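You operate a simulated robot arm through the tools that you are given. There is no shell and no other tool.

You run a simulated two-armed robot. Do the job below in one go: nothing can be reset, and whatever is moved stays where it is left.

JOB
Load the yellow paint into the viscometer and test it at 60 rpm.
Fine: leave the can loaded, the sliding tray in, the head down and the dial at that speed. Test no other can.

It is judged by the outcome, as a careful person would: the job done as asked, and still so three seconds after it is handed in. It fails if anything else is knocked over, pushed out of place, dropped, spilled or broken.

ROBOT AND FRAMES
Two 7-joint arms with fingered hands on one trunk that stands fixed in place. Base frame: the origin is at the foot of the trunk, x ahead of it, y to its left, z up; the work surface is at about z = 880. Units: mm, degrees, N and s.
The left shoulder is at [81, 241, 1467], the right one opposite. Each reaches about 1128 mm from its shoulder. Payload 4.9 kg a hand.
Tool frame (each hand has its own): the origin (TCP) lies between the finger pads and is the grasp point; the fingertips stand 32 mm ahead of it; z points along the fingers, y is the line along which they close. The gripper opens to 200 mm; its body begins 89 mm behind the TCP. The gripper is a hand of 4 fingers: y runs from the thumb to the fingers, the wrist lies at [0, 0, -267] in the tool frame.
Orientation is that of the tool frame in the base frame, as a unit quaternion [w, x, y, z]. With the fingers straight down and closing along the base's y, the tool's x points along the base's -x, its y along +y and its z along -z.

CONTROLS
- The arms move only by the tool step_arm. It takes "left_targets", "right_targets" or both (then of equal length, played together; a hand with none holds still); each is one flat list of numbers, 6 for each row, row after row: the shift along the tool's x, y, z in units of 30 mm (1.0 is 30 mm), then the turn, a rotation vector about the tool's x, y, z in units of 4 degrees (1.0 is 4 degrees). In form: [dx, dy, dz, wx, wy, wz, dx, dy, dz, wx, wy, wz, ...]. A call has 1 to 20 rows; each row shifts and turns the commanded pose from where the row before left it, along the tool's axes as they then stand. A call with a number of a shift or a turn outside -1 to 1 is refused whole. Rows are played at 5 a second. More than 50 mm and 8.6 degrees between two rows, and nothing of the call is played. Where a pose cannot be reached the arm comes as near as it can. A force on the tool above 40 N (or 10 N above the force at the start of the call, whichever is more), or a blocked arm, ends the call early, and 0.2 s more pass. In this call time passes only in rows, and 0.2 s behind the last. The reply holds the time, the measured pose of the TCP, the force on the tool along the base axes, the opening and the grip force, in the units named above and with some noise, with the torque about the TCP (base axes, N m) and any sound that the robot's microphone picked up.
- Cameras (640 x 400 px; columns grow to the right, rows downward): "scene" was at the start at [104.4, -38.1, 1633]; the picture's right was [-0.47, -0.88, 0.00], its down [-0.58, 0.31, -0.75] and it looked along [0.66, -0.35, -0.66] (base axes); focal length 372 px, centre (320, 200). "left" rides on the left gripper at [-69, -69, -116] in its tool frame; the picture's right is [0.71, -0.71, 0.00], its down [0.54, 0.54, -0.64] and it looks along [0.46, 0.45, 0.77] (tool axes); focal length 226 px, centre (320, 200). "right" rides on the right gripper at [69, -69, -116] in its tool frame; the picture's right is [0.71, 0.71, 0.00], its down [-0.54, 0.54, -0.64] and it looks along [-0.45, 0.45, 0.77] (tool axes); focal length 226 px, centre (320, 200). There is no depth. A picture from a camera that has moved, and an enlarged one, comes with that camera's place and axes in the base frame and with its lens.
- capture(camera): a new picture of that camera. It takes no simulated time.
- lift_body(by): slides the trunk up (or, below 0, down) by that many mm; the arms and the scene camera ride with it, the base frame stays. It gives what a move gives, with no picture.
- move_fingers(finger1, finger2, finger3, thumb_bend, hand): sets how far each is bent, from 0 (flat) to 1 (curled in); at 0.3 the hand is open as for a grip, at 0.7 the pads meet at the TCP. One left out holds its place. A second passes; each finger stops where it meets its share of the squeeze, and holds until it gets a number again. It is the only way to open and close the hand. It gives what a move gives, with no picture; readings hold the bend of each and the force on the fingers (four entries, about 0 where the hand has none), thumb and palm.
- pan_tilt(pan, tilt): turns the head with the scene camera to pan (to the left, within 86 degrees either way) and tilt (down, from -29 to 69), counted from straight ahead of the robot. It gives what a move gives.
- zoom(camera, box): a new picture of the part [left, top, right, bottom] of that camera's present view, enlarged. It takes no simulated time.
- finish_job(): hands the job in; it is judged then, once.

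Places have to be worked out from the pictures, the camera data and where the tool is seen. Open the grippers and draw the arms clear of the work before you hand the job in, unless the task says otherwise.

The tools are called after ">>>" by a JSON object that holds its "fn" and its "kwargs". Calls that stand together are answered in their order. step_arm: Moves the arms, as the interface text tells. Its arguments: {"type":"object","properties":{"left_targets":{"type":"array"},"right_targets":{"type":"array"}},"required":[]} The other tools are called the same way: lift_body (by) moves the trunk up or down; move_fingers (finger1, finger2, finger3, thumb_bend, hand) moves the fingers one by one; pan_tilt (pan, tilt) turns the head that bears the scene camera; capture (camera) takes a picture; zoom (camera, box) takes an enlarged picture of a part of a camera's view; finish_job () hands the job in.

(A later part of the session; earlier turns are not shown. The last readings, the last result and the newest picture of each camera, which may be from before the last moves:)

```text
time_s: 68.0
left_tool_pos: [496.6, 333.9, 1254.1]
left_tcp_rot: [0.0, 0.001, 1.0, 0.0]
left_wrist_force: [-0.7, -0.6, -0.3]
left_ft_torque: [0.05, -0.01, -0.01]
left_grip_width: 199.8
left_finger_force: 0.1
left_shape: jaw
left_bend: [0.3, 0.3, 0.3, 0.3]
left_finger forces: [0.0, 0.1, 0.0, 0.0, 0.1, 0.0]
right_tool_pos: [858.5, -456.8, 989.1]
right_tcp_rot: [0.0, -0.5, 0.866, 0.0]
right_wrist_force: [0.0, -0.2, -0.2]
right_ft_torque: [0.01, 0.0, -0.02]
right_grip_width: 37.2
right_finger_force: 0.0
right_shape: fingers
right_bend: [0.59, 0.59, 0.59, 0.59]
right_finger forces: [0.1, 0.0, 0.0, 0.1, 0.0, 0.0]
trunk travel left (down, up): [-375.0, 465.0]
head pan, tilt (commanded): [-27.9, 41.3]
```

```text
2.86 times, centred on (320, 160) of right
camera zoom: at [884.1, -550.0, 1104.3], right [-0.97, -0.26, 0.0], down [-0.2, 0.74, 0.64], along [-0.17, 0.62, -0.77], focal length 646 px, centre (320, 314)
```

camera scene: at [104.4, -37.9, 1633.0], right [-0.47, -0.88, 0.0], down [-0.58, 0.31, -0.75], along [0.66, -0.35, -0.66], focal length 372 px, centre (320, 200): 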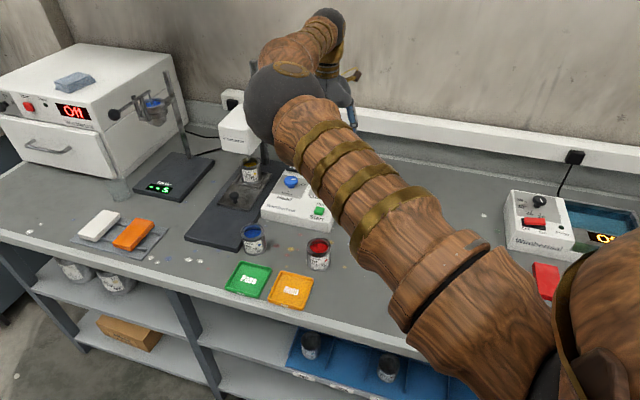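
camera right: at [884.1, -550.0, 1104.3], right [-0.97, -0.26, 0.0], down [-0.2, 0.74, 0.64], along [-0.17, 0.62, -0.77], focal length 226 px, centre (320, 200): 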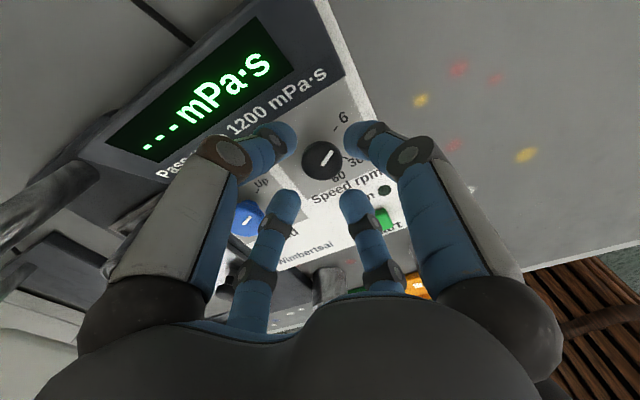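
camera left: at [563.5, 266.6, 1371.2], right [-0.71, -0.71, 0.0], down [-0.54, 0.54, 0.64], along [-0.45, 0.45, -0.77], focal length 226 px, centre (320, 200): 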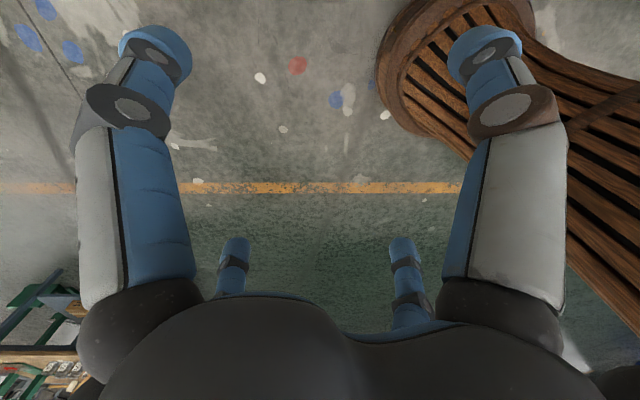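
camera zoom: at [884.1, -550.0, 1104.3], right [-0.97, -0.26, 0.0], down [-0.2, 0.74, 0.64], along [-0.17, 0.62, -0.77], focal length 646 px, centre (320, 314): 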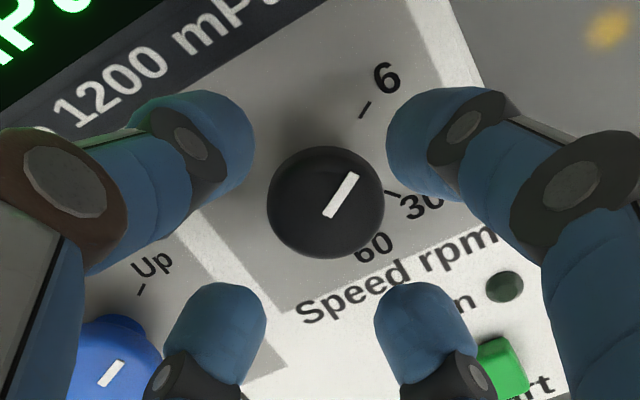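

The dial is about 3–4 mm off the tool axis. I shift by that and descend to z≈967.

>>> {"fn": "step_arm", "kwargs": {"right_targets": [-0.053, 0.108, 0, 0, 0, 0, 0, 0, 0.36, 0, 0, 0, 0, 0, 0.36, 0, 0, 0]}}

>>> {"fn": "zoom", "kwargs": {"camera": "right", "box": [240, 90, 400, 230]}}

```text
time_s: 68.8
left_tool_pos: [495.4, 334.1, 1254.4]
left_tcp_rot: [0.001, 0.001, 1.0, 0.0]
left_wrist_force: [0.1, 0.3, -0.1]
left_ft_torque: [-0.01, -0.01, 0.01]
left_grip_width: 200.0
left_finger_force: 0.2
left_shape: jaw
left_bend: [0.3, 0.3, 0.3, 0.3]
left_finger forces: [0.1, 0.1, 0.0, 0.0, 0.1, 0.0]
right_tool_pos: [855.6, -454.1, 967.6]
right_tcp_rot: [0.0, -0.5, 0.866, 0.001]
right_wrist_force: [0.0, -0.5, -0.3]
right_ft_torque: [0.0, -0.01, 0.02]
right_grip_width: 37.0
right_finger_force: 0.0
right_shape: fingers
right_bend: [0.59, 0.59, 0.59, 0.59]
right_finger forces: [0.1, 0.0, 0.0, 0.0, 0.1, 0.0]
trunk travel left (down, up): [-375.0, 465.0]
head pan, tilt (commanded): [-27.9, 41.3]
```

```text
2.86 times, centred on (320, 160) of right
camera zoom: at [881.3, -547.4, 1083.3], right [-0.97, -0.26, 0.0], down [-0.2, 0.74, 0.64], along [-0.17, 0.62, -0.77], focal length 646 px, centre (320, 314)
```

zoom: 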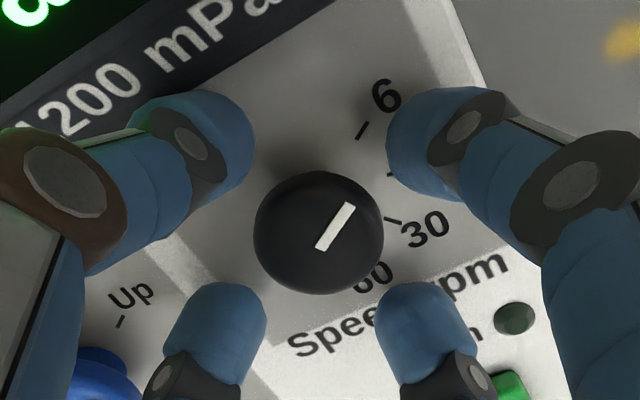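

The dial is now aligned within 1 mm. I lower 4 mm more and close onto it.

>>> {"fn": "step_arm", "kwargs": {"right_targets": [0, 0, 0.14, 0, 0, 0]}}

>>> {"fn": "move_fingers", "kwargs": {"hand": "right", "finger1": 0.63, "finger2": 0.63, "finger3": 0.63, "thumb_bend": 0.63}}

>>> {"fn": "zoom", "kwargs": {"camera": "right", "box": [240, 90, 400, 230]}}

```text
time_s: 69.2
left_tool_pos: [495.6, 332.2, 1254.8]
left_tcp_rot: [0.001, 0.0, 1.0, 0.0]
left_wrist_force: [0.5, -0.7, 0.0]
left_ft_torque: [0.01, 0.05, 0.0]
left_grip_width: 199.9
left_finger_force: 0.0
left_shape: jaw
left_bend: [0.3, 0.3, 0.3, 0.3]
left_finger forces: [0.1, 0.1, 0.0, 0.0, 0.0, 0.0]
right_tool_pos: [856.6, -453.8, 963.2]
right_tcp_rot: [0.0, -0.499, 0.866, 0.0]
right_wrist_force: [0.1, 0.6, -0.3]
right_ft_torque: [0.0, -0.04, 0.02]
right_grip_width: 37.2
right_finger_force: 0.1
right_shape: fingers
right_bend: [0.59, 0.59, 0.59, 0.59]
right_finger forces: [0.0, 0.0, 0.0, 0.0, 0.0, 0.1]
trunk travel left (down, up): [-375.0, 465.0]
head pan, tilt (commanded): [-27.9, 41.3]
```

```text
time_s: 70.2
left_tool_pos: [496.1, 334.3, 1254.1]
left_tcp_rot: [0.0, 0.001, 1.0, 0.0]
left_wrist_force: [0.4, -0.7, 0.6]
left_ft_torque: [-0.04, 0.0, -0.02]
left_grip_width: 200.0
left_finger_force: 0.0
left_shape: jaw
left_bend: [0.3, 0.3, 0.3, 0.3]
left_finger forces: [0.0, 0.1, 0.0, 0.1, 0.1, 0.0]
right_tool_pos: [856.4, -452.8, 962.1]
right_tcp_rot: [0.001, -0.499, 0.866, 0.0]
right_wrist_force: [0.9, -1.2, -0.5]
right_ft_torque: [-0.06, -0.01, -0.01]
right_grip_width: 24.8
right_finger_force: 1.0
right_shape: fingers
right_bend: [0.62, 0.63, 0.63, 0.63]
right_finger forces: [0.6, 0.1, 0.0, 0.0, 0.9, 0.1]
trunk travel left (down, up): [-375.0, 465.0]
head pan, tilt (commanded): [-27.9, 41.3]
```

```text
2.86 times, centred on (320, 160) of right
camera zoom: at [881.5, -547.1, 1079.0], right [-0.97, -0.26, 0.0], down [-0.2, 0.74, 0.64], along [-0.17, 0.62, -0.77], focal length 646 px, centre (320, 314)
```

zoom: 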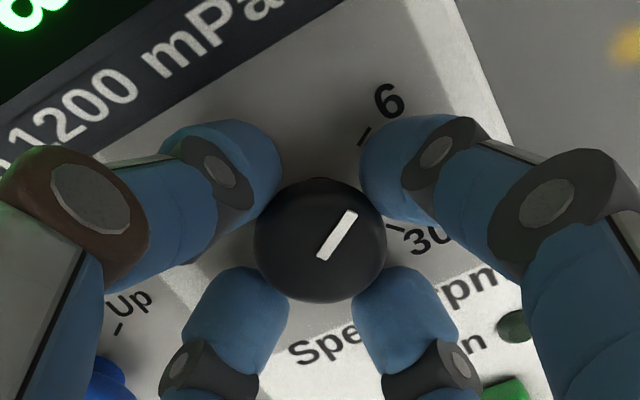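

Thumb and finger1 just touch. I close further for a firm grip on the dial.

>>> {"fn": "move_fingers", "kwargs": {"hand": "right", "finger1": 0.68, "finger2": 0.68, "finger3": 0.68, "thumb_bend": 0.68}}

>>> {"fn": "zoom", "kwargs": {"camera": "right", "box": [240, 90, 400, 230]}}

```text
time_s: 71.2
left_tool_pos: [496.7, 332.7, 1255.7]
left_tcp_rot: [-0.001, 0.001, 1.0, 0.0]
left_wrist_force: [-0.2, 0.8, 0.3]
left_ft_torque: [0.0, 0.02, -0.01]
left_grip_width: 199.6
left_finger_force: 0.1
left_shape: jaw
left_bend: [0.3, 0.3, 0.3, 0.3]
left_finger forces: [0.0, 0.0, 0.0, 0.1, 0.0, 0.1]
right_tool_pos: [856.0, -453.5, 962.2]
right_tcp_rot: [0.0, -0.499, 0.867, 0.0]
right_wrist_force: [4.4, -4.2, -0.2]
right_ft_torque: [-0.1, -0.07, 0.0]
right_grip_width: 21.7
right_finger_force: 9.9
right_shape: fingers
right_bend: [0.64, 0.66, 0.66, 0.65]
right_finger forces: [5.3, 3.3, 3.3, 0.0, 9.0, 0.0]
trunk travel left (down, up): [-375.0, 465.0]
head pan, tilt (commanded): [-27.9, 41.3]
```

```text
2.86 times, centred on (320, 160) of right
camera zoom: at [881.9, -547.6, 1078.7], right [-0.97, -0.26, 0.0], down [-0.2, 0.74, 0.64], along [-0.17, 0.62, -0.77], focal length 646 px, centre (320, 314)
```

zoom: 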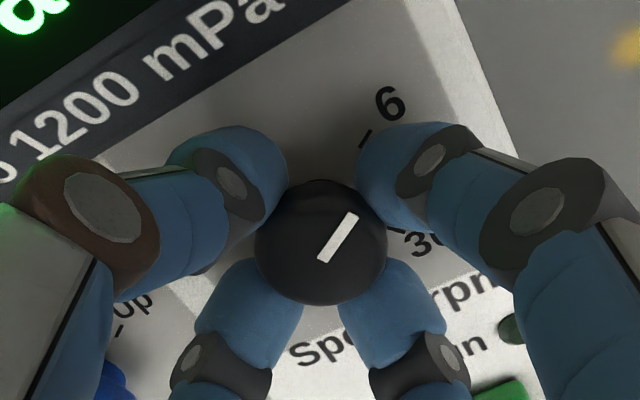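

All fingers grip. I start turning clockwise 40° with a 1 mm centring trim.

>>> {"fn": "step_arm", "kwargs": {"right_targets": [0.009, -0.032, 0, 0, 0, 0, 0, 0, 0, 0, 0, 1, 0, 0, 0, 0, 0, 1, 0, 0, 0, 0, 0, 1, 0, 0, 0, 0, 0, 1, 0, 0, 0, 0, 0, 1, 0, 0, 0, 0, 0, 1, 0, 0, 0, 0, 0, 1, 0, 0, 0, 0, 0, 1, 0, 0, 0, 0, 0, 1, 0, 0, 0, 0, 0, 1]}}

>>> {"fn": "zoom", "kwargs": {"camera": "right", "box": [240, 90, 400, 230]}}

```text
time_s: 73.6
left_tool_pos: [497.2, 332.9, 1254.1]
left_tcp_rot: [-0.001, 0.001, 1.0, 0.0]
left_wrist_force: [0.0, -0.6, 0.3]
left_ft_torque: [0.03, 0.02, 0.0]
left_grip_width: 199.9
left_finger_force: 0.0
left_shape: jaw
left_bend: [0.3, 0.3, 0.3, 0.3]
left_finger forces: [0.1, 0.1, 0.0, 0.0, 0.1, 0.0]
right_tool_pos: [859.1, -453.7, 962.2]
right_tcp_rot: [0.0, -0.173, 0.985, 0.0]
right_wrist_force: [9.7, -5.1, 0.9]
right_ft_torque: [-0.14, -0.26, 0.08]
right_grip_width: 21.5
right_finger_force: 11.8
right_shape: fingers
right_bend: [0.65, 0.66, 0.65, 0.64]
right_finger forces: [4.7, 3.4, 4.4, 0.1, 10.2, 0.0]
trunk travel left (down, up): [-375.0, 465.0]
head pan, tilt (commanded): [-27.9, 41.3]
```

```text
2.86 times, centred on (320, 160) of right
camera zoom: at [816.8, -542.2, 1078.6], right [-0.91, 0.42, 0.0], down [0.33, 0.69, 0.64], along [0.27, 0.58, -0.77], focal length 646 px, centre (320, 314)
```

zoom: 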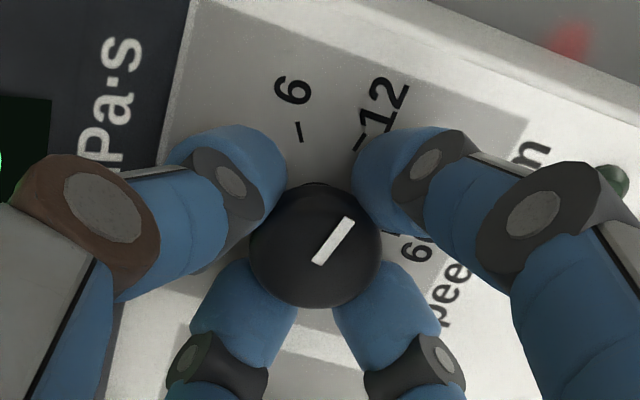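

The dial turns with the hand and now points at 12. I trim the centring and turn another 40°.

>>> {"fn": "step_arm", "kwargs": {"right_targets": [-0.036, -0.048, 0, 0, 0, 0, 0, 0, 0, 0, 0, 1, 0, 0, 0, 0, 0, 1, 0, 0, 0, 0, 0, 1, 0, 0, 0, 0, 0, 1, 0, 0, 0, 0, 0, 1, 0, 0, 0, 0, 0, 1, 0, 0, 0, 0, 0, 1, 0, 0, 0, 0, 0, 1, 0, 0, 0, 0, 0, 1, 0, 0, 0, 0, 0, 1]}}

>>> {"fn": "zoom", "kwargs": {"camera": "right", "box": [240, 90, 400, 230]}}

```text
time_s: 76.0
left_tool_pos: [497.0, 332.6, 1254.8]
left_tcp_rot: [-0.001, 0.001, 1.0, 0.0]
left_wrist_force: [0.4, -0.7, 0.0]
left_ft_torque: [0.0, 0.01, 0.02]
left_grip_width: 199.7
left_finger_force: 0.0
left_shape: jaw
left_bend: [0.3, 0.3, 0.3, 0.3]
left_finger forces: [0.1, 0.1, 0.0, 0.0, 0.0, 0.0]
right_tool_pos: [860.0, -455.1, 962.8]
right_tcp_rot: [-0.002, 0.174, 0.985, 0.0]
right_wrist_force: [7.7, -6.8, -1.0]
right_ft_torque: [-0.12, -0.21, 0.03]
right_grip_width: 20.7
right_finger_force: 10.4
right_shape: fingers
right_bend: [0.65, 0.66, 0.65, 0.65]
right_finger forces: [4.1, 4.1, 4.7, 0.0, 8.3, 0.1]
trunk travel left (down, up): [-375.0, 465.0]
head pan, tilt (commanded): [-27.9, 41.3]
```

```text
2.86 times, centred on (320, 160) of right
camera zoom: at [770.8, -496.3, 1078.2], right [-0.42, 0.91, 0.0], down [0.7, 0.32, 0.64], along [0.58, 0.27, -0.77], focal length 646 px, centre (320, 314)
```

zoom: 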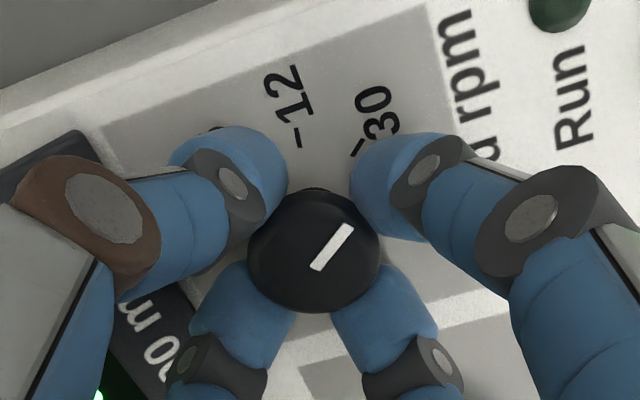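

It now points at 30. I turn the last 40° to 60.

>>> {"fn": "step_arm", "kwargs": {"right_targets": [-0.046, -0.019, 0, 0, 0, 0, 0, 0, 0, 0, 0, 1, 0, 0, 0, 0, 0, 1, 0, 0, 0, 0, 0, 1, 0, 0, 0, 0, 0, 1, 0, 0, 0, 0, 0, 1, 0, 0, 0, 0, 0, 1, 0, 0, 0, 0, 0, 1, 0, 0, 0, 0, 0, 1, 0, 0, 0, 0, 0, 1, 0, 0, 0, 0, 0, 1]}}

>>> {"fn": "zoom", "kwargs": {"camera": "right", "box": [240, 90, 400, 230]}}

```text
time_s: 78.4
left_tool_pos: [496.8, 332.7, 1254.2]
left_tcp_rot: [0.0, 0.001, 1.0, -0.001]
left_wrist_force: [0.7, -0.2, 0.3]
left_ft_torque: [-0.03, 0.0, 0.01]
left_grip_width: 199.9
left_finger_force: 0.0
left_shape: jaw
left_bend: [0.3, 0.3, 0.3, 0.3]
left_finger forces: [0.0, 0.0, 0.0, 0.0, 0.1, 0.0]
right_tool_pos: [860.8, -456.5, 962.6]
right_tcp_rot: [0.0, 0.501, 0.866, 0.0]
right_wrist_force: [1.5, -8.0, -5.2]
right_ft_torque: [-0.22, -0.11, 0.14]
right_grip_width: 20.1
right_finger_force: 11.4
right_shape: fingers
right_bend: [0.65, 0.66, 0.65, 0.65]
right_finger forces: [4.8, 4.3, 4.2, 0.0, 8.9, 0.0]
trunk travel left (down, up): [-375.0, 465.0]
head pan, tilt (commanded): [-27.9, 41.3]
```

```text
2.86 times, centred on (320, 160) of right
camera zoom: at [766.4, -431.8, 1078.3], right [0.26, 0.97, 0.0], down [0.74, -0.2, 0.64], along [0.62, -0.17, -0.77], focal length 646 px, centre (320, 314)
```

zoom: 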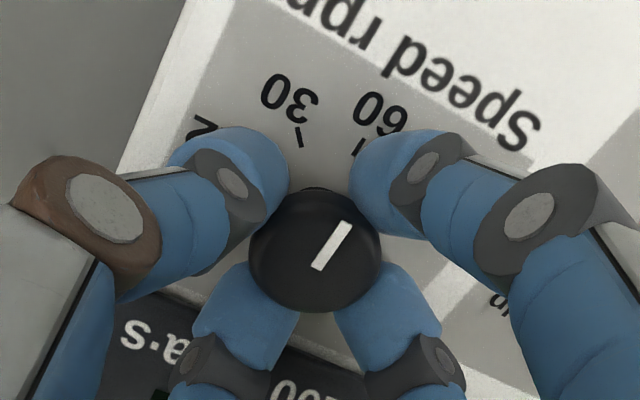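

The pointer has the same relation to "60" that it had to "6" at the start, so the dial is at 60. I release it, rise and check.

>>> {"fn": "move_fingers", "kwargs": {"hand": "right", "finger1": 0.58, "finger2": 0.58, "finger3": 0.58, "thumb_bend": 0.58}}

>>> {"fn": "step_arm", "kwargs": {"right_targets": [0, 0, -0.5, 0, 0, 0, 0, 0, -1, 0, 0, 0, 0, 0, -1, 0, 0, 0, 0, 0, -1, 0, 0, 0, 0, 0, -1, 0, 0, 0]}}

>>> {"fn": "capture", "kwargs": {"camera": "right"}}

>>> {"fn": "zoom", "kwargs": {"camera": "right", "box": [270, 60, 390, 180]}}

>>> {"fn": "capture", "kwargs": {"camera": "scene"}}

```text
time_s: 79.4
left_tool_pos: [496.1, 336.0, 1254.4]
left_tcp_rot: [0.001, 0.0, 1.0, 0.0]
left_wrist_force: [0.3, -0.6, 1.0]
left_ft_torque: [0.02, -0.02, 0.03]
left_grip_width: 199.9
left_finger_force: 0.1
left_shape: jaw
left_bend: [0.3, 0.3, 0.3, 0.3]
left_finger forces: [0.0, 0.0, 0.0, 0.0, 0.1, 0.0]
right_tool_pos: [860.6, -454.1, 964.1]
right_tcp_rot: [0.0, 0.5, 0.866, 0.0]
right_wrist_force: [-0.9, 1.9, 2.6]
right_ft_torque: [-0.01, -0.06, 0.05]
right_grip_width: 43.6
right_finger_force: 2.1
right_shape: fingers
right_bend: [0.57, 0.57, 0.58, 0.57]
right_finger forces: [0.0, 0.1, 3.2, 0.0, 0.1, 0.0]
trunk travel left (down, up): [-375.0, 465.0]
head pan, tilt (commanded): [-27.9, 41.3]
```

```text
time_s: 80.6
left_tool_pos: [495.6, 334.4, 1254.1]
left_tcp_rot: [-0.001, 0.0, 1.0, -0.001]
left_wrist_force: [-0.6, -1.0, 0.2]
left_ft_torque: [-0.03, -0.02, -0.03]
left_grip_width: 199.8
left_finger_force: 0.0
left_shape: jaw
left_bend: [0.3, 0.3, 0.3, 0.3]
left_finger forces: [0.0, 0.0, 0.1, 0.0, 0.0, 0.0]
right_tool_pos: [858.9, -455.0, 1098.6]
right_tcp_rot: [-0.001, 0.499, 0.866, 0.0]
right_wrist_force: [0.6, -0.5, -0.1]
right_ft_torque: [-0.01, -0.01, -0.01]
right_grip_width: 43.7
right_finger_force: 0.0
right_shape: fingers
right_bend: [0.57, 0.57, 0.57, 0.57]
right_finger forces: [0.0, 0.0, 0.0, 0.0, 0.0, 0.1]
trunk travel left (down, up): [-375.0, 465.0]
head pan, tilt (commanded): [-27.9, 41.3]
```

```text
taken
camera right: at [764.7, -430.0, 1214.8], right [0.26, 0.97, 0.0], down [0.74, -0.2, 0.64], along [0.62, -0.17, -0.77], focal length 226 px, centre (320, 200)
```

right: 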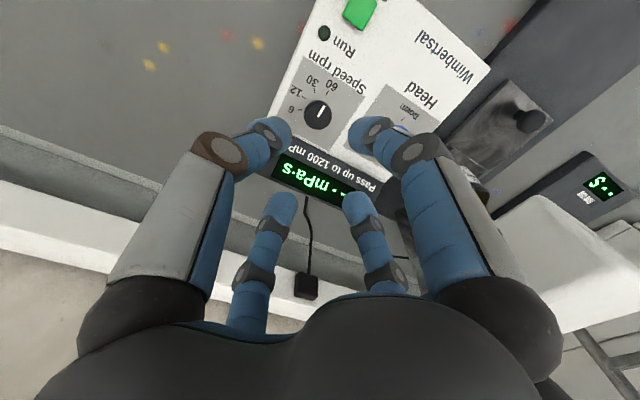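

```text
3.33 times, centred on (330, 120) of right
camera zoom: at [764.7, -430.0, 1214.8], right [0.26, 0.97, 0.0], down [0.74, -0.2, 0.64], along [0.62, -0.17, -0.77], focal length 754 px, centre (287, 467)
```

zoom: 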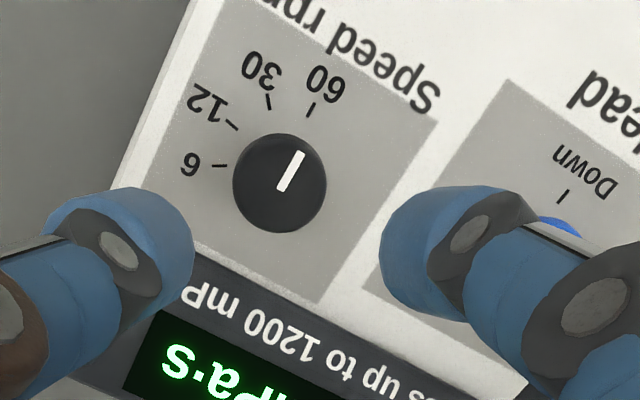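

```text
taken
camera scene: at [103.3, -37.5, 1633.1], right [-0.47, -0.88, 0.0], down [-0.58, 0.31, -0.75], along [0.66, -0.35, -0.66], focal length 372 px, centre (320, 200)
```

scene: 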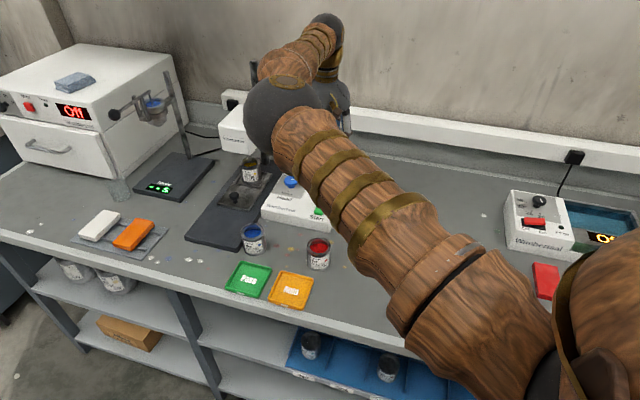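

The speed dial points exactly at 60. Now I wind the wrist back 120° in the air for the head dial.

>>> {"fn": "step_arm", "kwargs": {"right_targets": [0, 0, 0, 0, 0, -1, 0, 0, 0, 0, 0, -1, 0, 0, 0, 0, 0, -1, 0, 0, 0, 0, 0, -1, 0, 0, 0, 0, 0, -1, 0, 0, 0, 0, 0, -1, 0, 0, 0, 0, 0, -1, 0, 0, 0, 0, 0, -1, 0, 0, 0, 0, 0, -1, 0, 0, 0, 0, 0, -1, 0, 0, 0, 0, 0, -1, 0, 0, 0, 0, 0, -1, 0, 0, 0, 0, 0, -1, 0, 0, 0, 0, 0, -1, 0, 0, 0, 0, 0, -1, 0, 0, 0, 0, 0, -1, 0, 0, 0, 0, 0, -1, 0, 0, 0, 0, 0, -1, 0, 0, 0, 0, 0, -1, 0, 0, 0, 0, 0, -1]}}

>>> {"fn": "step_arm", "kwargs": {"right_targets": [0, 0, 0, 0, 0, -1, 0, 0, 0, 0, 0, -1, 0, 0, 0, 0, 0, -1, 0, 0, 0, 0, 0, -1, 0, 0, 0, 0, 0, -1, 0, 0, 0, 0, 0, -1, 0, 0, 0, 0, 0, -1, 0, 0, 0, 0, 0, -1, 0, 0, 0, 0, 0, -1, 0, 0, 0, 0, 0, -1]}}

>>> {"fn": "capture", "kwargs": {"camera": "right"}}

```text
time_s: 84.8
left_tool_pos: [496.0, 332.8, 1254.4]
left_tcp_rot: [0.0, 0.0, 1.0, 0.0]
left_wrist_force: [0.1, -0.2, 0.2]
left_ft_torque: [-0.02, 0.0, 0.0]
left_grip_width: 200.0
left_finger_force: 0.0
left_shape: jaw
left_bend: [0.3, 0.3, 0.3, 0.3]
left_finger forces: [0.0, 0.0, 0.1, 0.0, 0.0, 0.0]
right_tool_pos: [860.0, -456.3, 1096.0]
right_tcp_rot: [0.0, -0.174, 0.985, 0.0]
right_wrist_force: [-0.2, 0.0, -0.6]
right_ft_torque: [-0.01, 0.0, -0.01]
right_grip_width: 43.5
right_finger_force: 0.1
right_shape: fingers
right_bend: [0.57, 0.57, 0.57, 0.57]
right_finger forces: [0.1, 0.1, 0.0, 0.0, 0.0, 0.0]
trunk travel left (down, up): [-375.0, 465.0]
head pan, tilt (commanded): [-27.9, 41.3]
```

```text
time_s: 87.0
left_tool_pos: [496.0, 334.7, 1254.6]
left_tcp_rot: [0.0, 0.001, 1.0, 0.001]
left_wrist_force: [0.5, -0.4, 0.0]
left_ft_torque: [-0.01, 0.02, 0.0]
left_grip_width: 199.8
left_finger_force: 0.0
left_shape: jaw
left_bend: [0.3, 0.3, 0.3, 0.3]
left_finger forces: [0.0, 0.0, 0.1, 0.0, 0.1, 0.0]
right_tool_pos: [859.1, -455.3, 1097.6]
right_tcp_rot: [0.001, -0.5, 0.866, -0.001]
right_wrist_force: [-0.1, -0.3, -0.7]
right_ft_torque: [-0.01, -0.01, -0.02]
right_grip_width: 43.2
right_finger_force: 0.0
right_shape: fingers
right_bend: [0.57, 0.57, 0.57, 0.57]
right_finger forces: [0.1, 0.0, 0.1, 0.1, 0.0, 0.0]
trunk travel left (down, up): [-375.0, 465.0]
head pan, tilt (commanded): [-27.9, 41.3]
```

```text
taken
camera right: at [885.3, -549.6, 1214.2], right [-0.97, -0.26, 0.0], down [-0.2, 0.74, 0.64], along [-0.17, 0.62, -0.77], focal length 226 px, centre (320, 200)
```

right: 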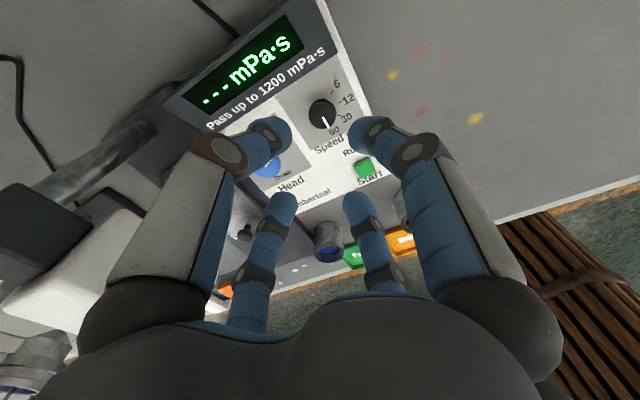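

The wrist is wound back. I move towards the head dial, stopping slightly short to check clearance to the head box.

>>> {"fn": "step_arm", "kwargs": {"right_targets": [-0.864, -0.0754, 0, 0, 0, 0, -0.864, -0.0754, 0, 0, 0, 0, -0.864, -0.0754, 0, 0, 0, 0]}}

>>> {"fn": "capture", "kwargs": {"camera": "right"}}

>>> {"fn": "capture", "kwargs": {"camera": "scene"}}

```text
time_s: 87.8
left_tool_pos: [496.8, 334.1, 1254.7]
left_tcp_rot: [0.0, 0.002, 1.0, 0.001]
left_wrist_force: [-1.2, 0.2, 0.0]
left_ft_torque: [0.02, 0.06, 0.04]
left_grip_width: 200.0
left_finger_force: 0.1
left_shape: jaw
left_bend: [0.3, 0.3, 0.3, 0.3]
left_finger forces: [0.0, 0.0, 0.0, 0.1, 0.1, 0.0]
right_tool_pos: [904.8, -391.1, 1099.1]
right_tcp_rot: [0.0, -0.499, 0.867, 0.0]
right_wrist_force: [-0.1, -1.0, -0.2]
right_ft_torque: [0.0, 0.0, -0.02]
right_grip_width: 43.6
right_finger_force: 0.2
right_shape: fingers
right_bend: [0.57, 0.57, 0.57, 0.57]
right_finger forces: [0.0, 0.1, 0.0, 0.1, 0.0, 0.0]
trunk travel left (down, up): [-375.0, 465.0]
head pan, tilt (commanded): [-27.9, 41.3]
```

```text
taken
camera right: at [929.6, -485.5, 1214.4], right [-0.97, -0.26, 0.0], down [-0.2, 0.74, 0.64], along [-0.17, 0.62, -0.77], focal length 226 px, centre (320, 200)
```

right: 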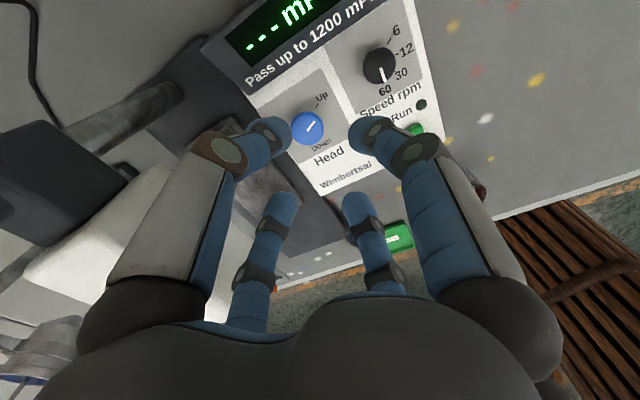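

```text
taken
camera scene: at [104.7, -37.9, 1633.0], right [-0.47, -0.88, 0.0], down [-0.58, 0.31, -0.75], along [0.66, -0.35, -0.66], focal length 372 px, centre (320, 200)
```

scene: 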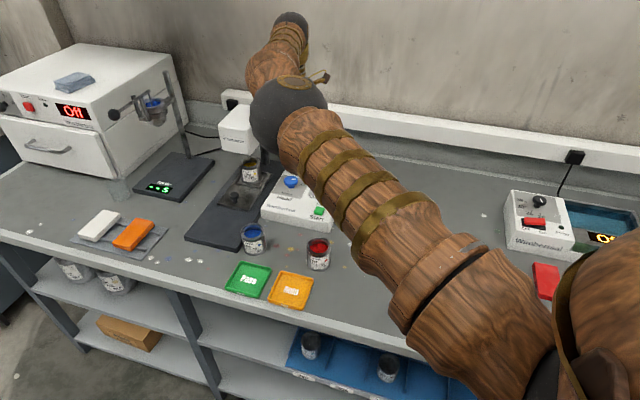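

I zoom to see the gap between the far fingers and the head box, and the head dial.

>>> {"fn": "zoom", "kwargs": {"camera": "right", "box": [60, 90, 360, 300]}}

>>> {"fn": "zoom", "kwargs": {"camera": "scene", "box": [210, 60, 350, 220]}}

```text
1.90 times, centred on (210, 195) of right
camera zoom: at [929.6, -485.5, 1214.4], right [-0.97, -0.26, 0.0], down [-0.2, 0.74, 0.64], along [-0.17, 0.62, -0.77], focal length 431 px, centre (530, 210)
```

zoom: 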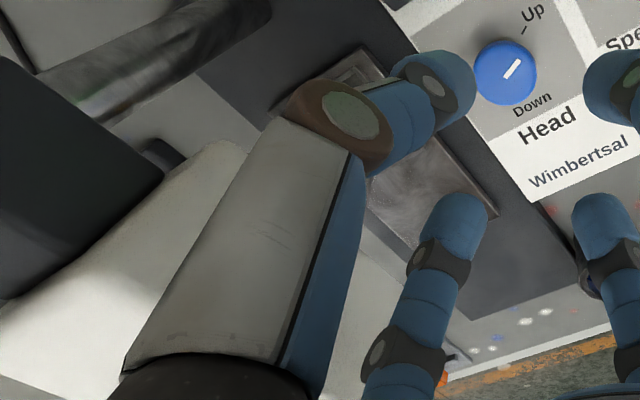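

```text
2.50 times, centred on (280, 140) of scene
camera zoom: at [104.7, -37.9, 1633.0], right [-0.47, -0.88, 0.0], down [-0.58, 0.31, -0.75], along [0.66, -0.35, -0.66], focal length 931 px, centre (420, 350)
```

zoom: 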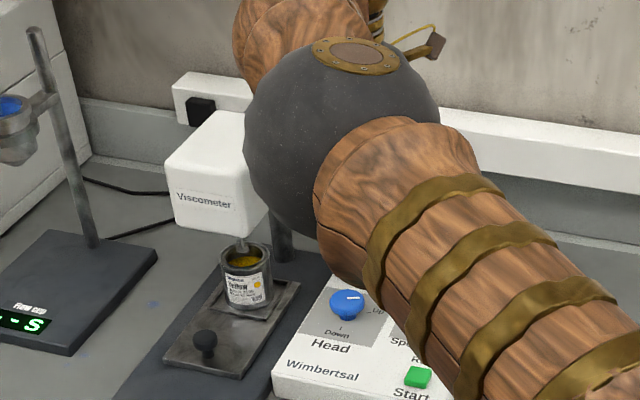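

The clearance looks fine. I move the remaining 25 mm over the head dial, then descend to z≈989 and check alignment.

>>> {"fn": "step_arm", "kwargs": {"right_targets": [-0.842, -0.052, 0, 0, 0, 0, 0, 0, 0.9, 0, 0, 0, 0, 0, 0.9, 0, 0, 0, 0, 0, 0.9, 0, 0, 0, 0, 0, 0.9, 0, 0, 0]}}

>>> {"fn": "zoom", "kwargs": {"camera": "right", "box": [240, 90, 400, 230]}}

>>> {"fn": "capture", "kwargs": {"camera": "scene"}}

```text
time_s: 89.0
left_tool_pos: [496.3, 333.7, 1254.5]
left_tcp_rot: [-0.001, 0.001, 1.0, 0.0]
left_wrist_force: [1.0, 0.5, -0.1]
left_ft_torque: [0.03, 0.0, -0.02]
left_grip_width: 199.8
left_finger_force: 0.1
left_shape: jaw
left_bend: [0.3, 0.3, 0.3, 0.3]
left_finger forces: [0.0, 0.0, 0.0, 0.0, 0.0, 0.0]
right_tool_pos: [920.1, -370.7, 988.0]
right_tcp_rot: [-0.001, -0.5, 0.866, 0.001]
right_wrist_force: [0.5, -0.5, 0.4]
right_ft_torque: [0.02, 0.03, -0.03]
right_grip_width: 43.7
right_finger_force: 0.1
right_shape: fingers
right_bend: [0.57, 0.57, 0.57, 0.57]
right_finger forces: [0.0, 0.0, 0.0, 0.0, 0.0, 0.0]
trunk travel left (down, up): [-375.0, 465.0]
head pan, tilt (commanded): [-27.9, 41.3]
```

```text
2.86 times, centred on (320, 160) of right
camera zoom: at [945.0, -465.0, 1105.2], right [-0.97, -0.26, 0.0], down [-0.2, 0.74, 0.64], along [-0.17, 0.62, -0.77], focal length 646 px, centre (320, 314)
```

zoom: 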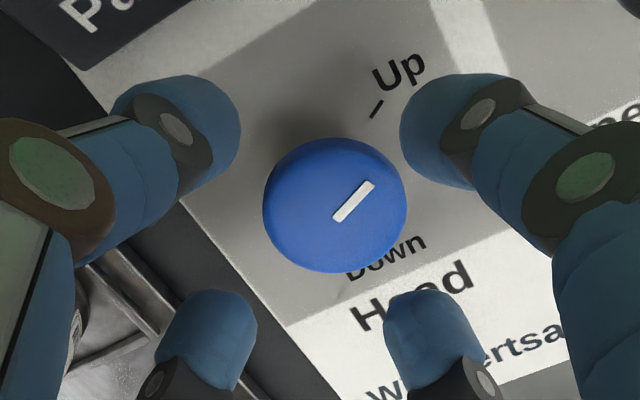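

```text
taken
camera scene: at [105.4, -38.9, 1633.0], right [-0.47, -0.88, 0.0], down [-0.58, 0.31, -0.75], along [0.66, -0.35, -0.66], focal length 372 px, centre (320, 200)
```

scene: 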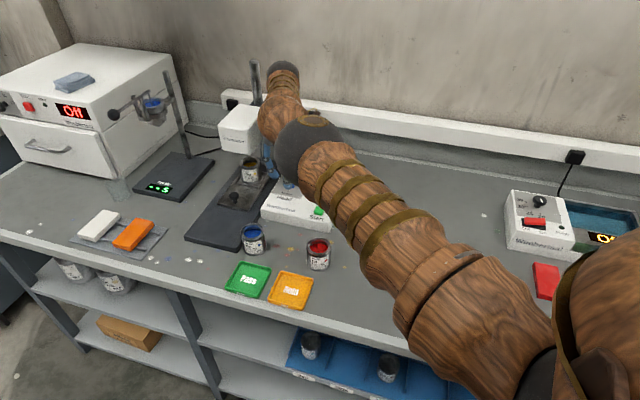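

The dial is about 4 mm off axis. I correct it and descend to z≈966.

>>> {"fn": "step_arm", "kwargs": {"right_targets": [0.034, 0.119, 0, 0, 0, 0, 0, 0, 0.37, 0, 0, 0, 0, 0, 0.37, 0, 0, 0]}}

>>> {"fn": "zoom", "kwargs": {"camera": "right", "box": [240, 90, 400, 230]}}

```text
time_s: 89.8
left_tool_pos: [497.2, 332.9, 1255.7]
left_tcp_rot: [0.0, 0.001, 1.0, -0.001]
left_wrist_force: [0.3, -1.1, -0.8]
left_ft_torque: [0.04, 0.05, 0.0]
left_grip_width: 199.8
left_finger_force: 0.0
left_shape: jaw
left_bend: [0.3, 0.3, 0.3, 0.3]
left_finger forces: [0.0, 0.0, 0.0, 0.0, 0.1, 0.0]
right_tool_pos: [915.0, -370.0, 966.9]
right_tcp_rot: [0.0, -0.499, 0.866, 0.001]
right_wrist_force: [0.6, 0.7, -0.2]
right_ft_torque: [0.02, -0.04, 0.02]
right_grip_width: 43.7
right_finger_force: 0.1
right_shape: fingers
right_bend: [0.57, 0.57, 0.57, 0.57]
right_finger forces: [0.1, 0.0, 0.0, 0.0, 0.0, 0.1]
trunk travel left (down, up): [-375.0, 465.0]
head pan, tilt (commanded): [-27.9, 41.3]
```

```text
2.86 times, centred on (320, 160) of right
camera zoom: at [940.5, -464.4, 1083.8], right [-0.97, -0.26, 0.0], down [-0.2, 0.74, 0.64], along [-0.17, 0.62, -0.77], focal length 646 px, centre (320, 314)
```

zoom: 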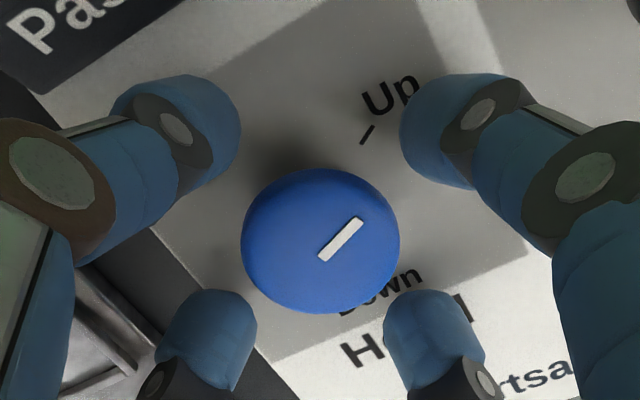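

The dial is well centred. I lower to z≈963 and close onto it.

>>> {"fn": "step_arm", "kwargs": {"right_targets": [0, 0, 0.12, 0, 0, 0]}}

>>> {"fn": "move_fingers", "kwargs": {"hand": "right", "finger1": 0.61, "finger2": 0.61, "finger3": 0.61, "thumb_bend": 0.61}}

>>> {"fn": "move_fingers", "kwargs": {"hand": "right", "finger1": 0.66, "finger2": 0.66, "finger3": 0.66, "thumb_bend": 0.66}}

>>> {"fn": "zoom", "kwargs": {"camera": "right", "box": [240, 90, 400, 230]}}

```text
time_s: 90.2
left_tool_pos: [495.9, 334.5, 1254.2]
left_tcp_rot: [0.001, 0.001, 1.0, 0.0]
left_wrist_force: [0.1, 0.2, -0.1]
left_ft_torque: [0.02, 0.01, 0.01]
left_grip_width: 200.1
left_finger_force: 0.0
left_shape: jaw
left_bend: [0.3, 0.3, 0.3, 0.3]
left_finger forces: [0.0, 0.0, 0.0, 0.0, 0.1, 0.0]
right_tool_pos: [915.5, -368.9, 964.1]
right_tcp_rot: [0.0, -0.499, 0.866, 0.0]
right_wrist_force: [0.8, 0.0, -0.5]
right_ft_torque: [-0.01, -0.01, 0.02]
right_grip_width: 44.0
right_finger_force: 0.0
right_shape: fingers
right_bend: [0.57, 0.57, 0.57, 0.57]
right_finger forces: [0.0, 0.1, 0.0, 0.1, 0.0, 0.0]
trunk travel left (down, up): [-375.0, 465.0]
head pan, tilt (commanded): [-27.9, 41.3]
```

```text
time_s: 91.2
left_tool_pos: [495.9, 334.5, 1253.3]
left_tcp_rot: [0.0, 0.0, 1.0, 0.0]
left_wrist_force: [0.0, -0.4, -0.5]
left_ft_torque: [0.02, -0.03, 0.01]
left_grip_width: 199.8
left_finger_force: 0.0
left_shape: jaw
left_bend: [0.3, 0.3, 0.3, 0.3]
left_finger forces: [0.0, 0.0, 0.1, 0.0, 0.0, 0.1]
right_tool_pos: [915.4, -368.9, 964.7]
right_tcp_rot: [0.0, -0.499, 0.866, 0.0]
right_wrist_force: [0.1, -0.9, 0.6]
right_ft_torque: [-0.01, 0.02, 0.04]
right_grip_width: 30.2
right_finger_force: 0.0
right_shape: fingers
right_bend: [0.61, 0.61, 0.61, 0.61]
right_finger forces: [0.0, 0.0, 0.0, 0.0, 0.0, 0.0]
trunk travel left (down, up): [-375.0, 465.0]
head pan, tilt (commanded): [-27.9, 41.3]
```

```text
time_s: 92.2
left_tool_pos: [497.5, 334.0, 1254.5]
left_tcp_rot: [0.0, 0.001, 1.0, 0.0]
left_wrist_force: [0.4, -0.3, -0.5]
left_ft_torque: [0.01, 0.04, -0.01]
left_grip_width: 199.6
left_finger_force: 0.0
left_shape: jaw
left_bend: [0.3, 0.3, 0.3, 0.3]
left_finger forces: [0.0, 0.0, 0.1, 0.0, 0.0, 0.0]
right_tool_pos: [914.6, -368.9, 964.3]
right_tcp_rot: [0.0, -0.499, 0.867, 0.001]
right_wrist_force: [2.2, -2.3, 0.4]
right_ft_torque: [-0.04, -0.05, 0.03]
right_grip_width: 25.8
right_finger_force: 9.5
right_shape: fingers
right_bend: [0.63, 0.63, 0.63, 0.63]
right_finger forces: [4.5, 3.8, 3.6, 0.0, 7.2, 0.1]
trunk travel left (down, up): [-375.0, 465.0]
head pan, tilt (commanded): [-27.9, 41.3]
```

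```text
2.86 times, centred on (320, 160) of right
camera zoom: at [940.6, -463.9, 1080.4], right [-0.97, -0.26, 0.0], down [-0.2, 0.74, 0.64], along [-0.17, 0.62, -0.77], focal length 646 px, centre (320, 314)
```

zoom: 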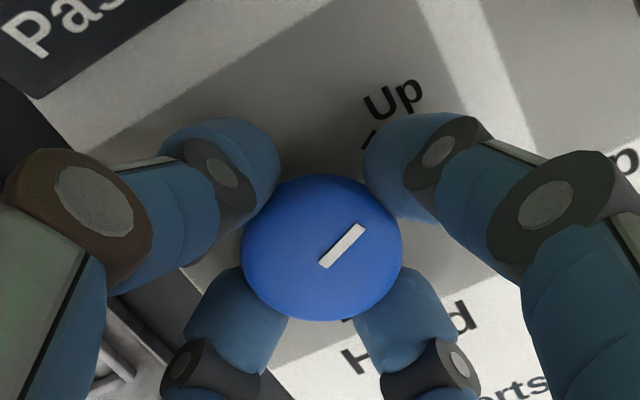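

The head dial is gripped evenly. I turn 40° clockwise and look.

>>> {"fn": "step_arm", "kwargs": {"right_targets": [0.009, -0.02, 0, 0, 0, 1, 0, 0, 0, 0, 0, 1, 0, 0, 0, 0, 0, 1, 0, 0, 0, 0, 0, 1, 0, 0, 0, 0, 0, 1, 0, 0, 0, 0, 0, 1, 0, 0, 0, 0, 0, 1, 0, 0, 0, 0, 0, 1, 0, 0, 0, 0, 0, 1, 0, 0, 0, 0, 0, 1]}}

>>> {"fn": "capture", "kwargs": {"camera": "right"}}

>>> {"fn": "zoom", "kwargs": {"camera": "right", "box": [240, 90, 400, 230]}}

>>> {"fn": "zoom", "kwargs": {"camera": "scene", "box": [200, 60, 350, 220]}}

```text
time_s: 94.4
left_tool_pos: [497.4, 334.1, 1253.4]
left_tcp_rot: [0.0, 0.001, 1.0, 0.0]
left_wrist_force: [-0.5, 0.4, 0.0]
left_ft_torque: [-0.01, 0.04, -0.02]
left_grip_width: 199.9
left_finger_force: 0.1
left_shape: jaw
left_bend: [0.3, 0.3, 0.3, 0.3]
left_finger forces: [0.0, 0.0, 0.0, 0.0, 0.1, 0.0]
right_tool_pos: [915.7, -370.1, 963.6]
right_tcp_rot: [0.0, -0.174, 0.985, -0.001]
right_wrist_force: [5.5, -2.4, 2.5]
right_ft_torque: [-0.01, -0.17, 0.04]
right_grip_width: 25.2
right_finger_force: 9.5
right_shape: fingers
right_bend: [0.63, 0.63, 0.63, 0.63]
right_finger forces: [4.1, 3.4, 4.4, 0.1, 7.1, 0.0]
trunk travel left (down, up): [-375.0, 465.0]
head pan, tilt (commanded): [-27.9, 41.3]
```

```text
taken
camera right: at [874.4, -458.4, 1080.0], right [-0.91, 0.42, 0.0], down [0.33, 0.69, 0.64], along [0.27, 0.58, -0.77], focal length 226 px, centre (320, 200)
```

right: 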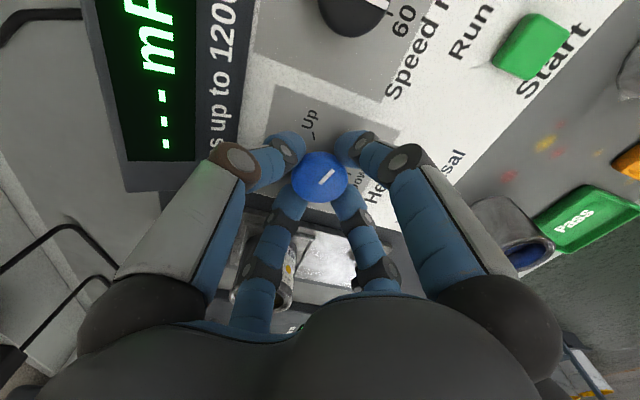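

```text
2.86 times, centred on (320, 160) of right
camera zoom: at [874.4, -458.4, 1080.0], right [-0.91, 0.42, 0.0], down [0.33, 0.69, 0.64], along [0.27, 0.58, -0.77], focal length 646 px, centre (320, 314)
```

zoom: 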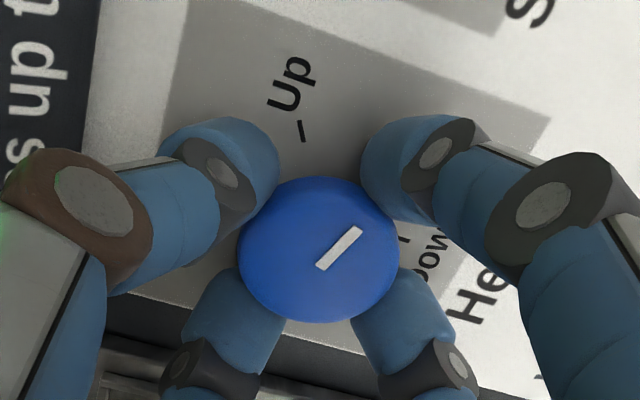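

```text
2.50 times, centred on (275, 140) of scene
camera zoom: at [104.9, -38.1, 1633.0], right [-0.47, -0.88, 0.0], down [-0.58, 0.31, -0.75], along [0.66, -0.35, -0.66], focal length 931 px, centre (432, 350)
```

zoom: 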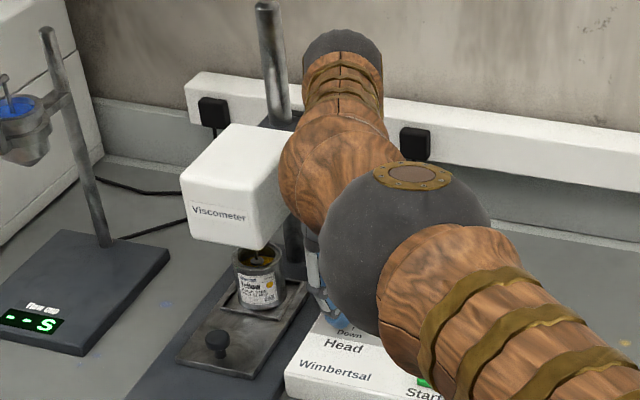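

The dial turns and the head is coming down towards the can. I continue another 40°.

>>> {"fn": "step_arm", "kwargs": {"right_targets": [-0.02, -0.022, 0, 0, 0, 1, 0, 0, 0, 0, 0, 1, 0, 0, 0, 0, 0, 1, 0, 0, 0, 0, 0, 1, 0, 0, 0, 0, 0, 1, 0, 0, 0, 0, 0, 1, 0, 0, 0, 0, 0, 1, 0, 0, 0, 0, 0, 1, 0, 0, 0, 0, 0, 1, 0, 0, 0, 0, 0, 1]}}

>>> {"fn": "zoom", "kwargs": {"camera": "right", "box": [240, 90, 400, 230]}}

>>> {"fn": "zoom", "kwargs": {"camera": "scene", "box": [200, 60, 350, 220]}}

```text
time_s: 96.6
left_tool_pos: [496.6, 333.8, 1254.4]
left_tcp_rot: [0.0, 0.001, 1.0, 0.001]
left_wrist_force: [-0.2, 1.2, 0.1]
left_ft_torque: [-0.05, -0.04, 0.02]
left_grip_width: 199.8
left_finger_force: 0.1
left_shape: jaw
left_bend: [0.3, 0.3, 0.3, 0.3]
left_finger forces: [0.0, 0.0, 0.0, 0.1, 0.0, 0.1]
right_tool_pos: [916.7, -370.3, 963.9]
right_tcp_rot: [0.0, 0.174, 0.985, 0.0]
right_wrist_force: [2.4, -2.6, -1.1]
right_ft_torque: [-0.06, -0.11, 0.04]
right_grip_width: 25.0
right_finger_force: 9.4
right_shape: fingers
right_bend: [0.63, 0.63, 0.63, 0.63]
right_finger forces: [4.3, 4.2, 4.3, 0.1, 6.4, 0.0]
trunk travel left (down, up): [-375.0, 465.0]
head pan, tilt (commanded): [-27.9, 41.3]
```

```text
2.86 times, centred on (320, 160) of right
camera zoom: at [828.2, -411.9, 1080.1], right [-0.42, 0.91, 0.0], down [0.7, 0.32, 0.64], along [0.58, 0.27, -0.77], focal length 646 px, centre (320, 314)
```

zoom: 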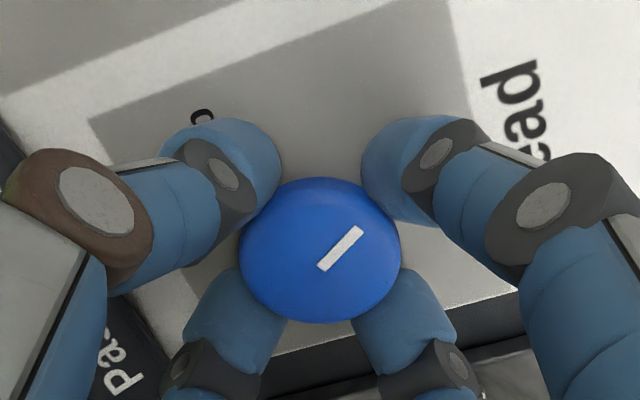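

```text
2.50 times, centred on (275, 140) of scene
camera zoom: at [104.9, -38.2, 1633.0], right [-0.47, -0.88, 0.0], down [-0.58, 0.31, -0.75], along [0.66, -0.35, -0.66], focal length 931 px, centre (432, 350)
```

zoom: 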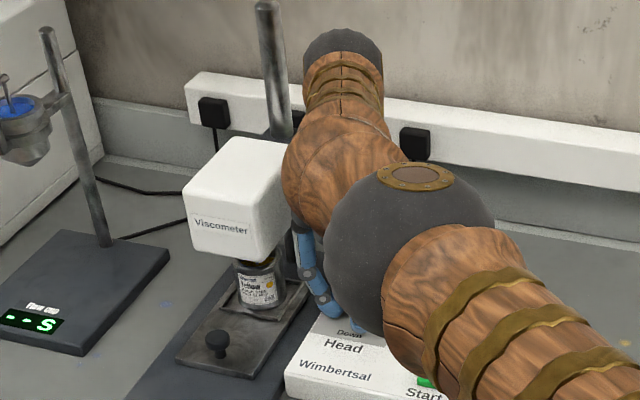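

The spindle is entering the can as the dial turns. I turn another 28° and compare with the Down tick.

>>> {"fn": "step_arm", "kwargs": {"right_targets": [-0.02, -0.01, 0, 0, 0, 1, 0, 0, 0, 0, 0, 1, 0, 0, 0, 0, 0, 1, 0, 0, 0, 0, 0, 1, 0, 0, 0, 0, 0, 1, 0, 0, 0, 0, 0, 1, 0, 0, 0, 0, 0, 1]}}

>>> {"fn": "zoom", "kwargs": {"camera": "right", "box": [240, 90, 400, 230]}}

>>> {"fn": "zoom", "kwargs": {"camera": "scene", "box": [200, 60, 350, 220]}}

```text
time_s: 98.2
left_tool_pos: [497.4, 334.3, 1254.6]
left_tcp_rot: [0.0, 0.001, 1.0, 0.0]
left_wrist_force: [0.4, 0.2, 0.7]
left_ft_torque: [0.0, 0.01, 0.0]
left_grip_width: 199.8
left_finger_force: 0.1
left_shape: jaw
left_bend: [0.3, 0.3, 0.3, 0.3]
left_finger forces: [0.1, 0.0, 0.0, 0.0, 0.0, 0.1]
right_tool_pos: [916.2, -371.4, 964.4]
right_tcp_rot: [-0.001, 0.408, 0.913, 0.0]
right_wrist_force: [-1.0, -1.7, -2.1]
right_ft_torque: [-0.01, 0.01, 0.05]
right_grip_width: 25.1
right_finger_force: 9.7
right_shape: fingers
right_bend: [0.63, 0.63, 0.63, 0.63]
right_finger forces: [4.9, 4.4, 3.6, 0.0, 6.6, 0.0]
trunk travel left (down, up): [-375.0, 465.0]
head pan, tilt (commanded): [-27.9, 41.3]
```

```text
2.86 times, centred on (320, 160) of right
camera zoom: at [819.6, -366.4, 1080.3], right [0.05, 1.0, 0.0], down [0.77, -0.04, 0.64], along [0.64, -0.04, -0.77], focal length 646 px, centre (320, 314)
```

zoom: 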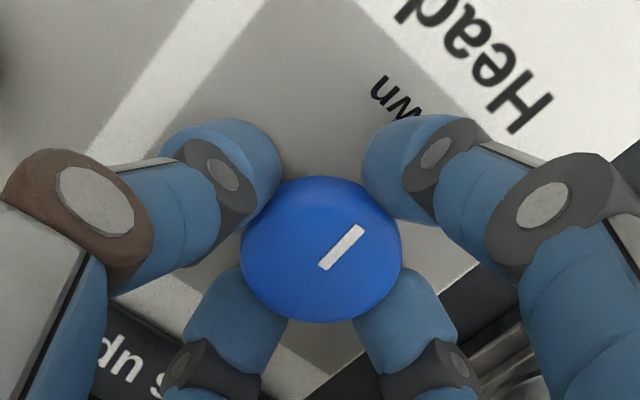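

```text
2.50 times, centred on (275, 140) of scene
camera zoom: at [104.7, -38.2, 1633.0], right [-0.47, -0.88, 0.0], down [-0.58, 0.31, -0.75], along [0.66, -0.35, -0.66], focal length 931 px, centre (432, 350)
```

zoom: 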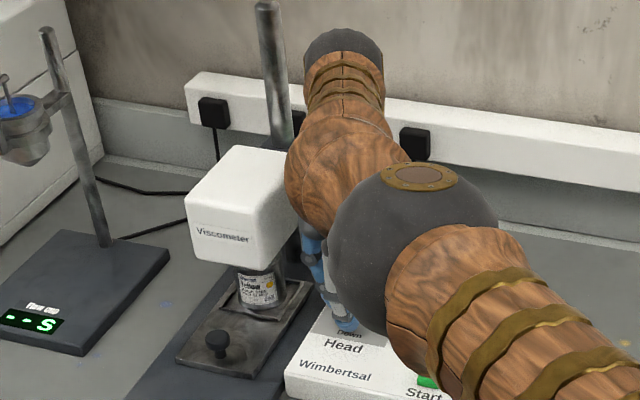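

By calculation the pointer is now at the Down tick, which finger1 hides. I zoom closely to verify the pointer angle before releasing.

>>> {"fn": "zoom", "kwargs": {"camera": "right", "box": [295, 145, 355, 205]}}

>>> {"fn": "capture", "kwargs": {"camera": "right"}}

```text
6.67 times, centred on (325, 175) of right
camera zoom: at [819.6, -366.4, 1080.3], right [0.05, 1.0, 0.0], down [0.77, -0.04, 0.64], along [0.64, -0.04, -0.77], focal length 1507 px, centre (287, 367)
```

zoom: 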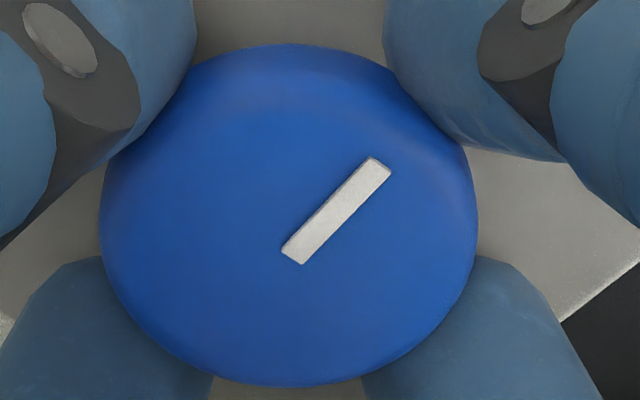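

```text
taken
camera right: at [819.6, -366.4, 1080.3], right [0.05, 1.0, 0.0], down [0.77, -0.04, 0.64], along [0.64, -0.04, -0.77], focal length 226 px, centre (320, 200)
```

right: 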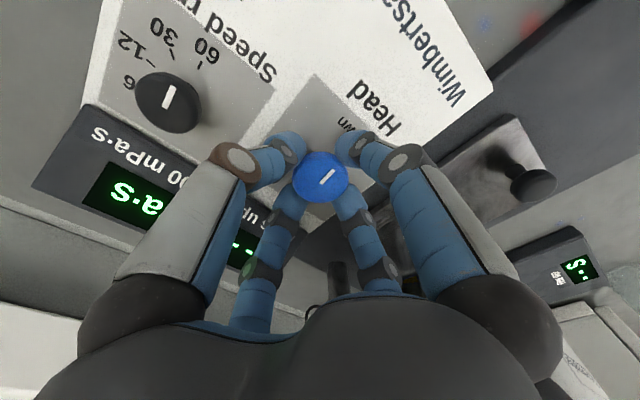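

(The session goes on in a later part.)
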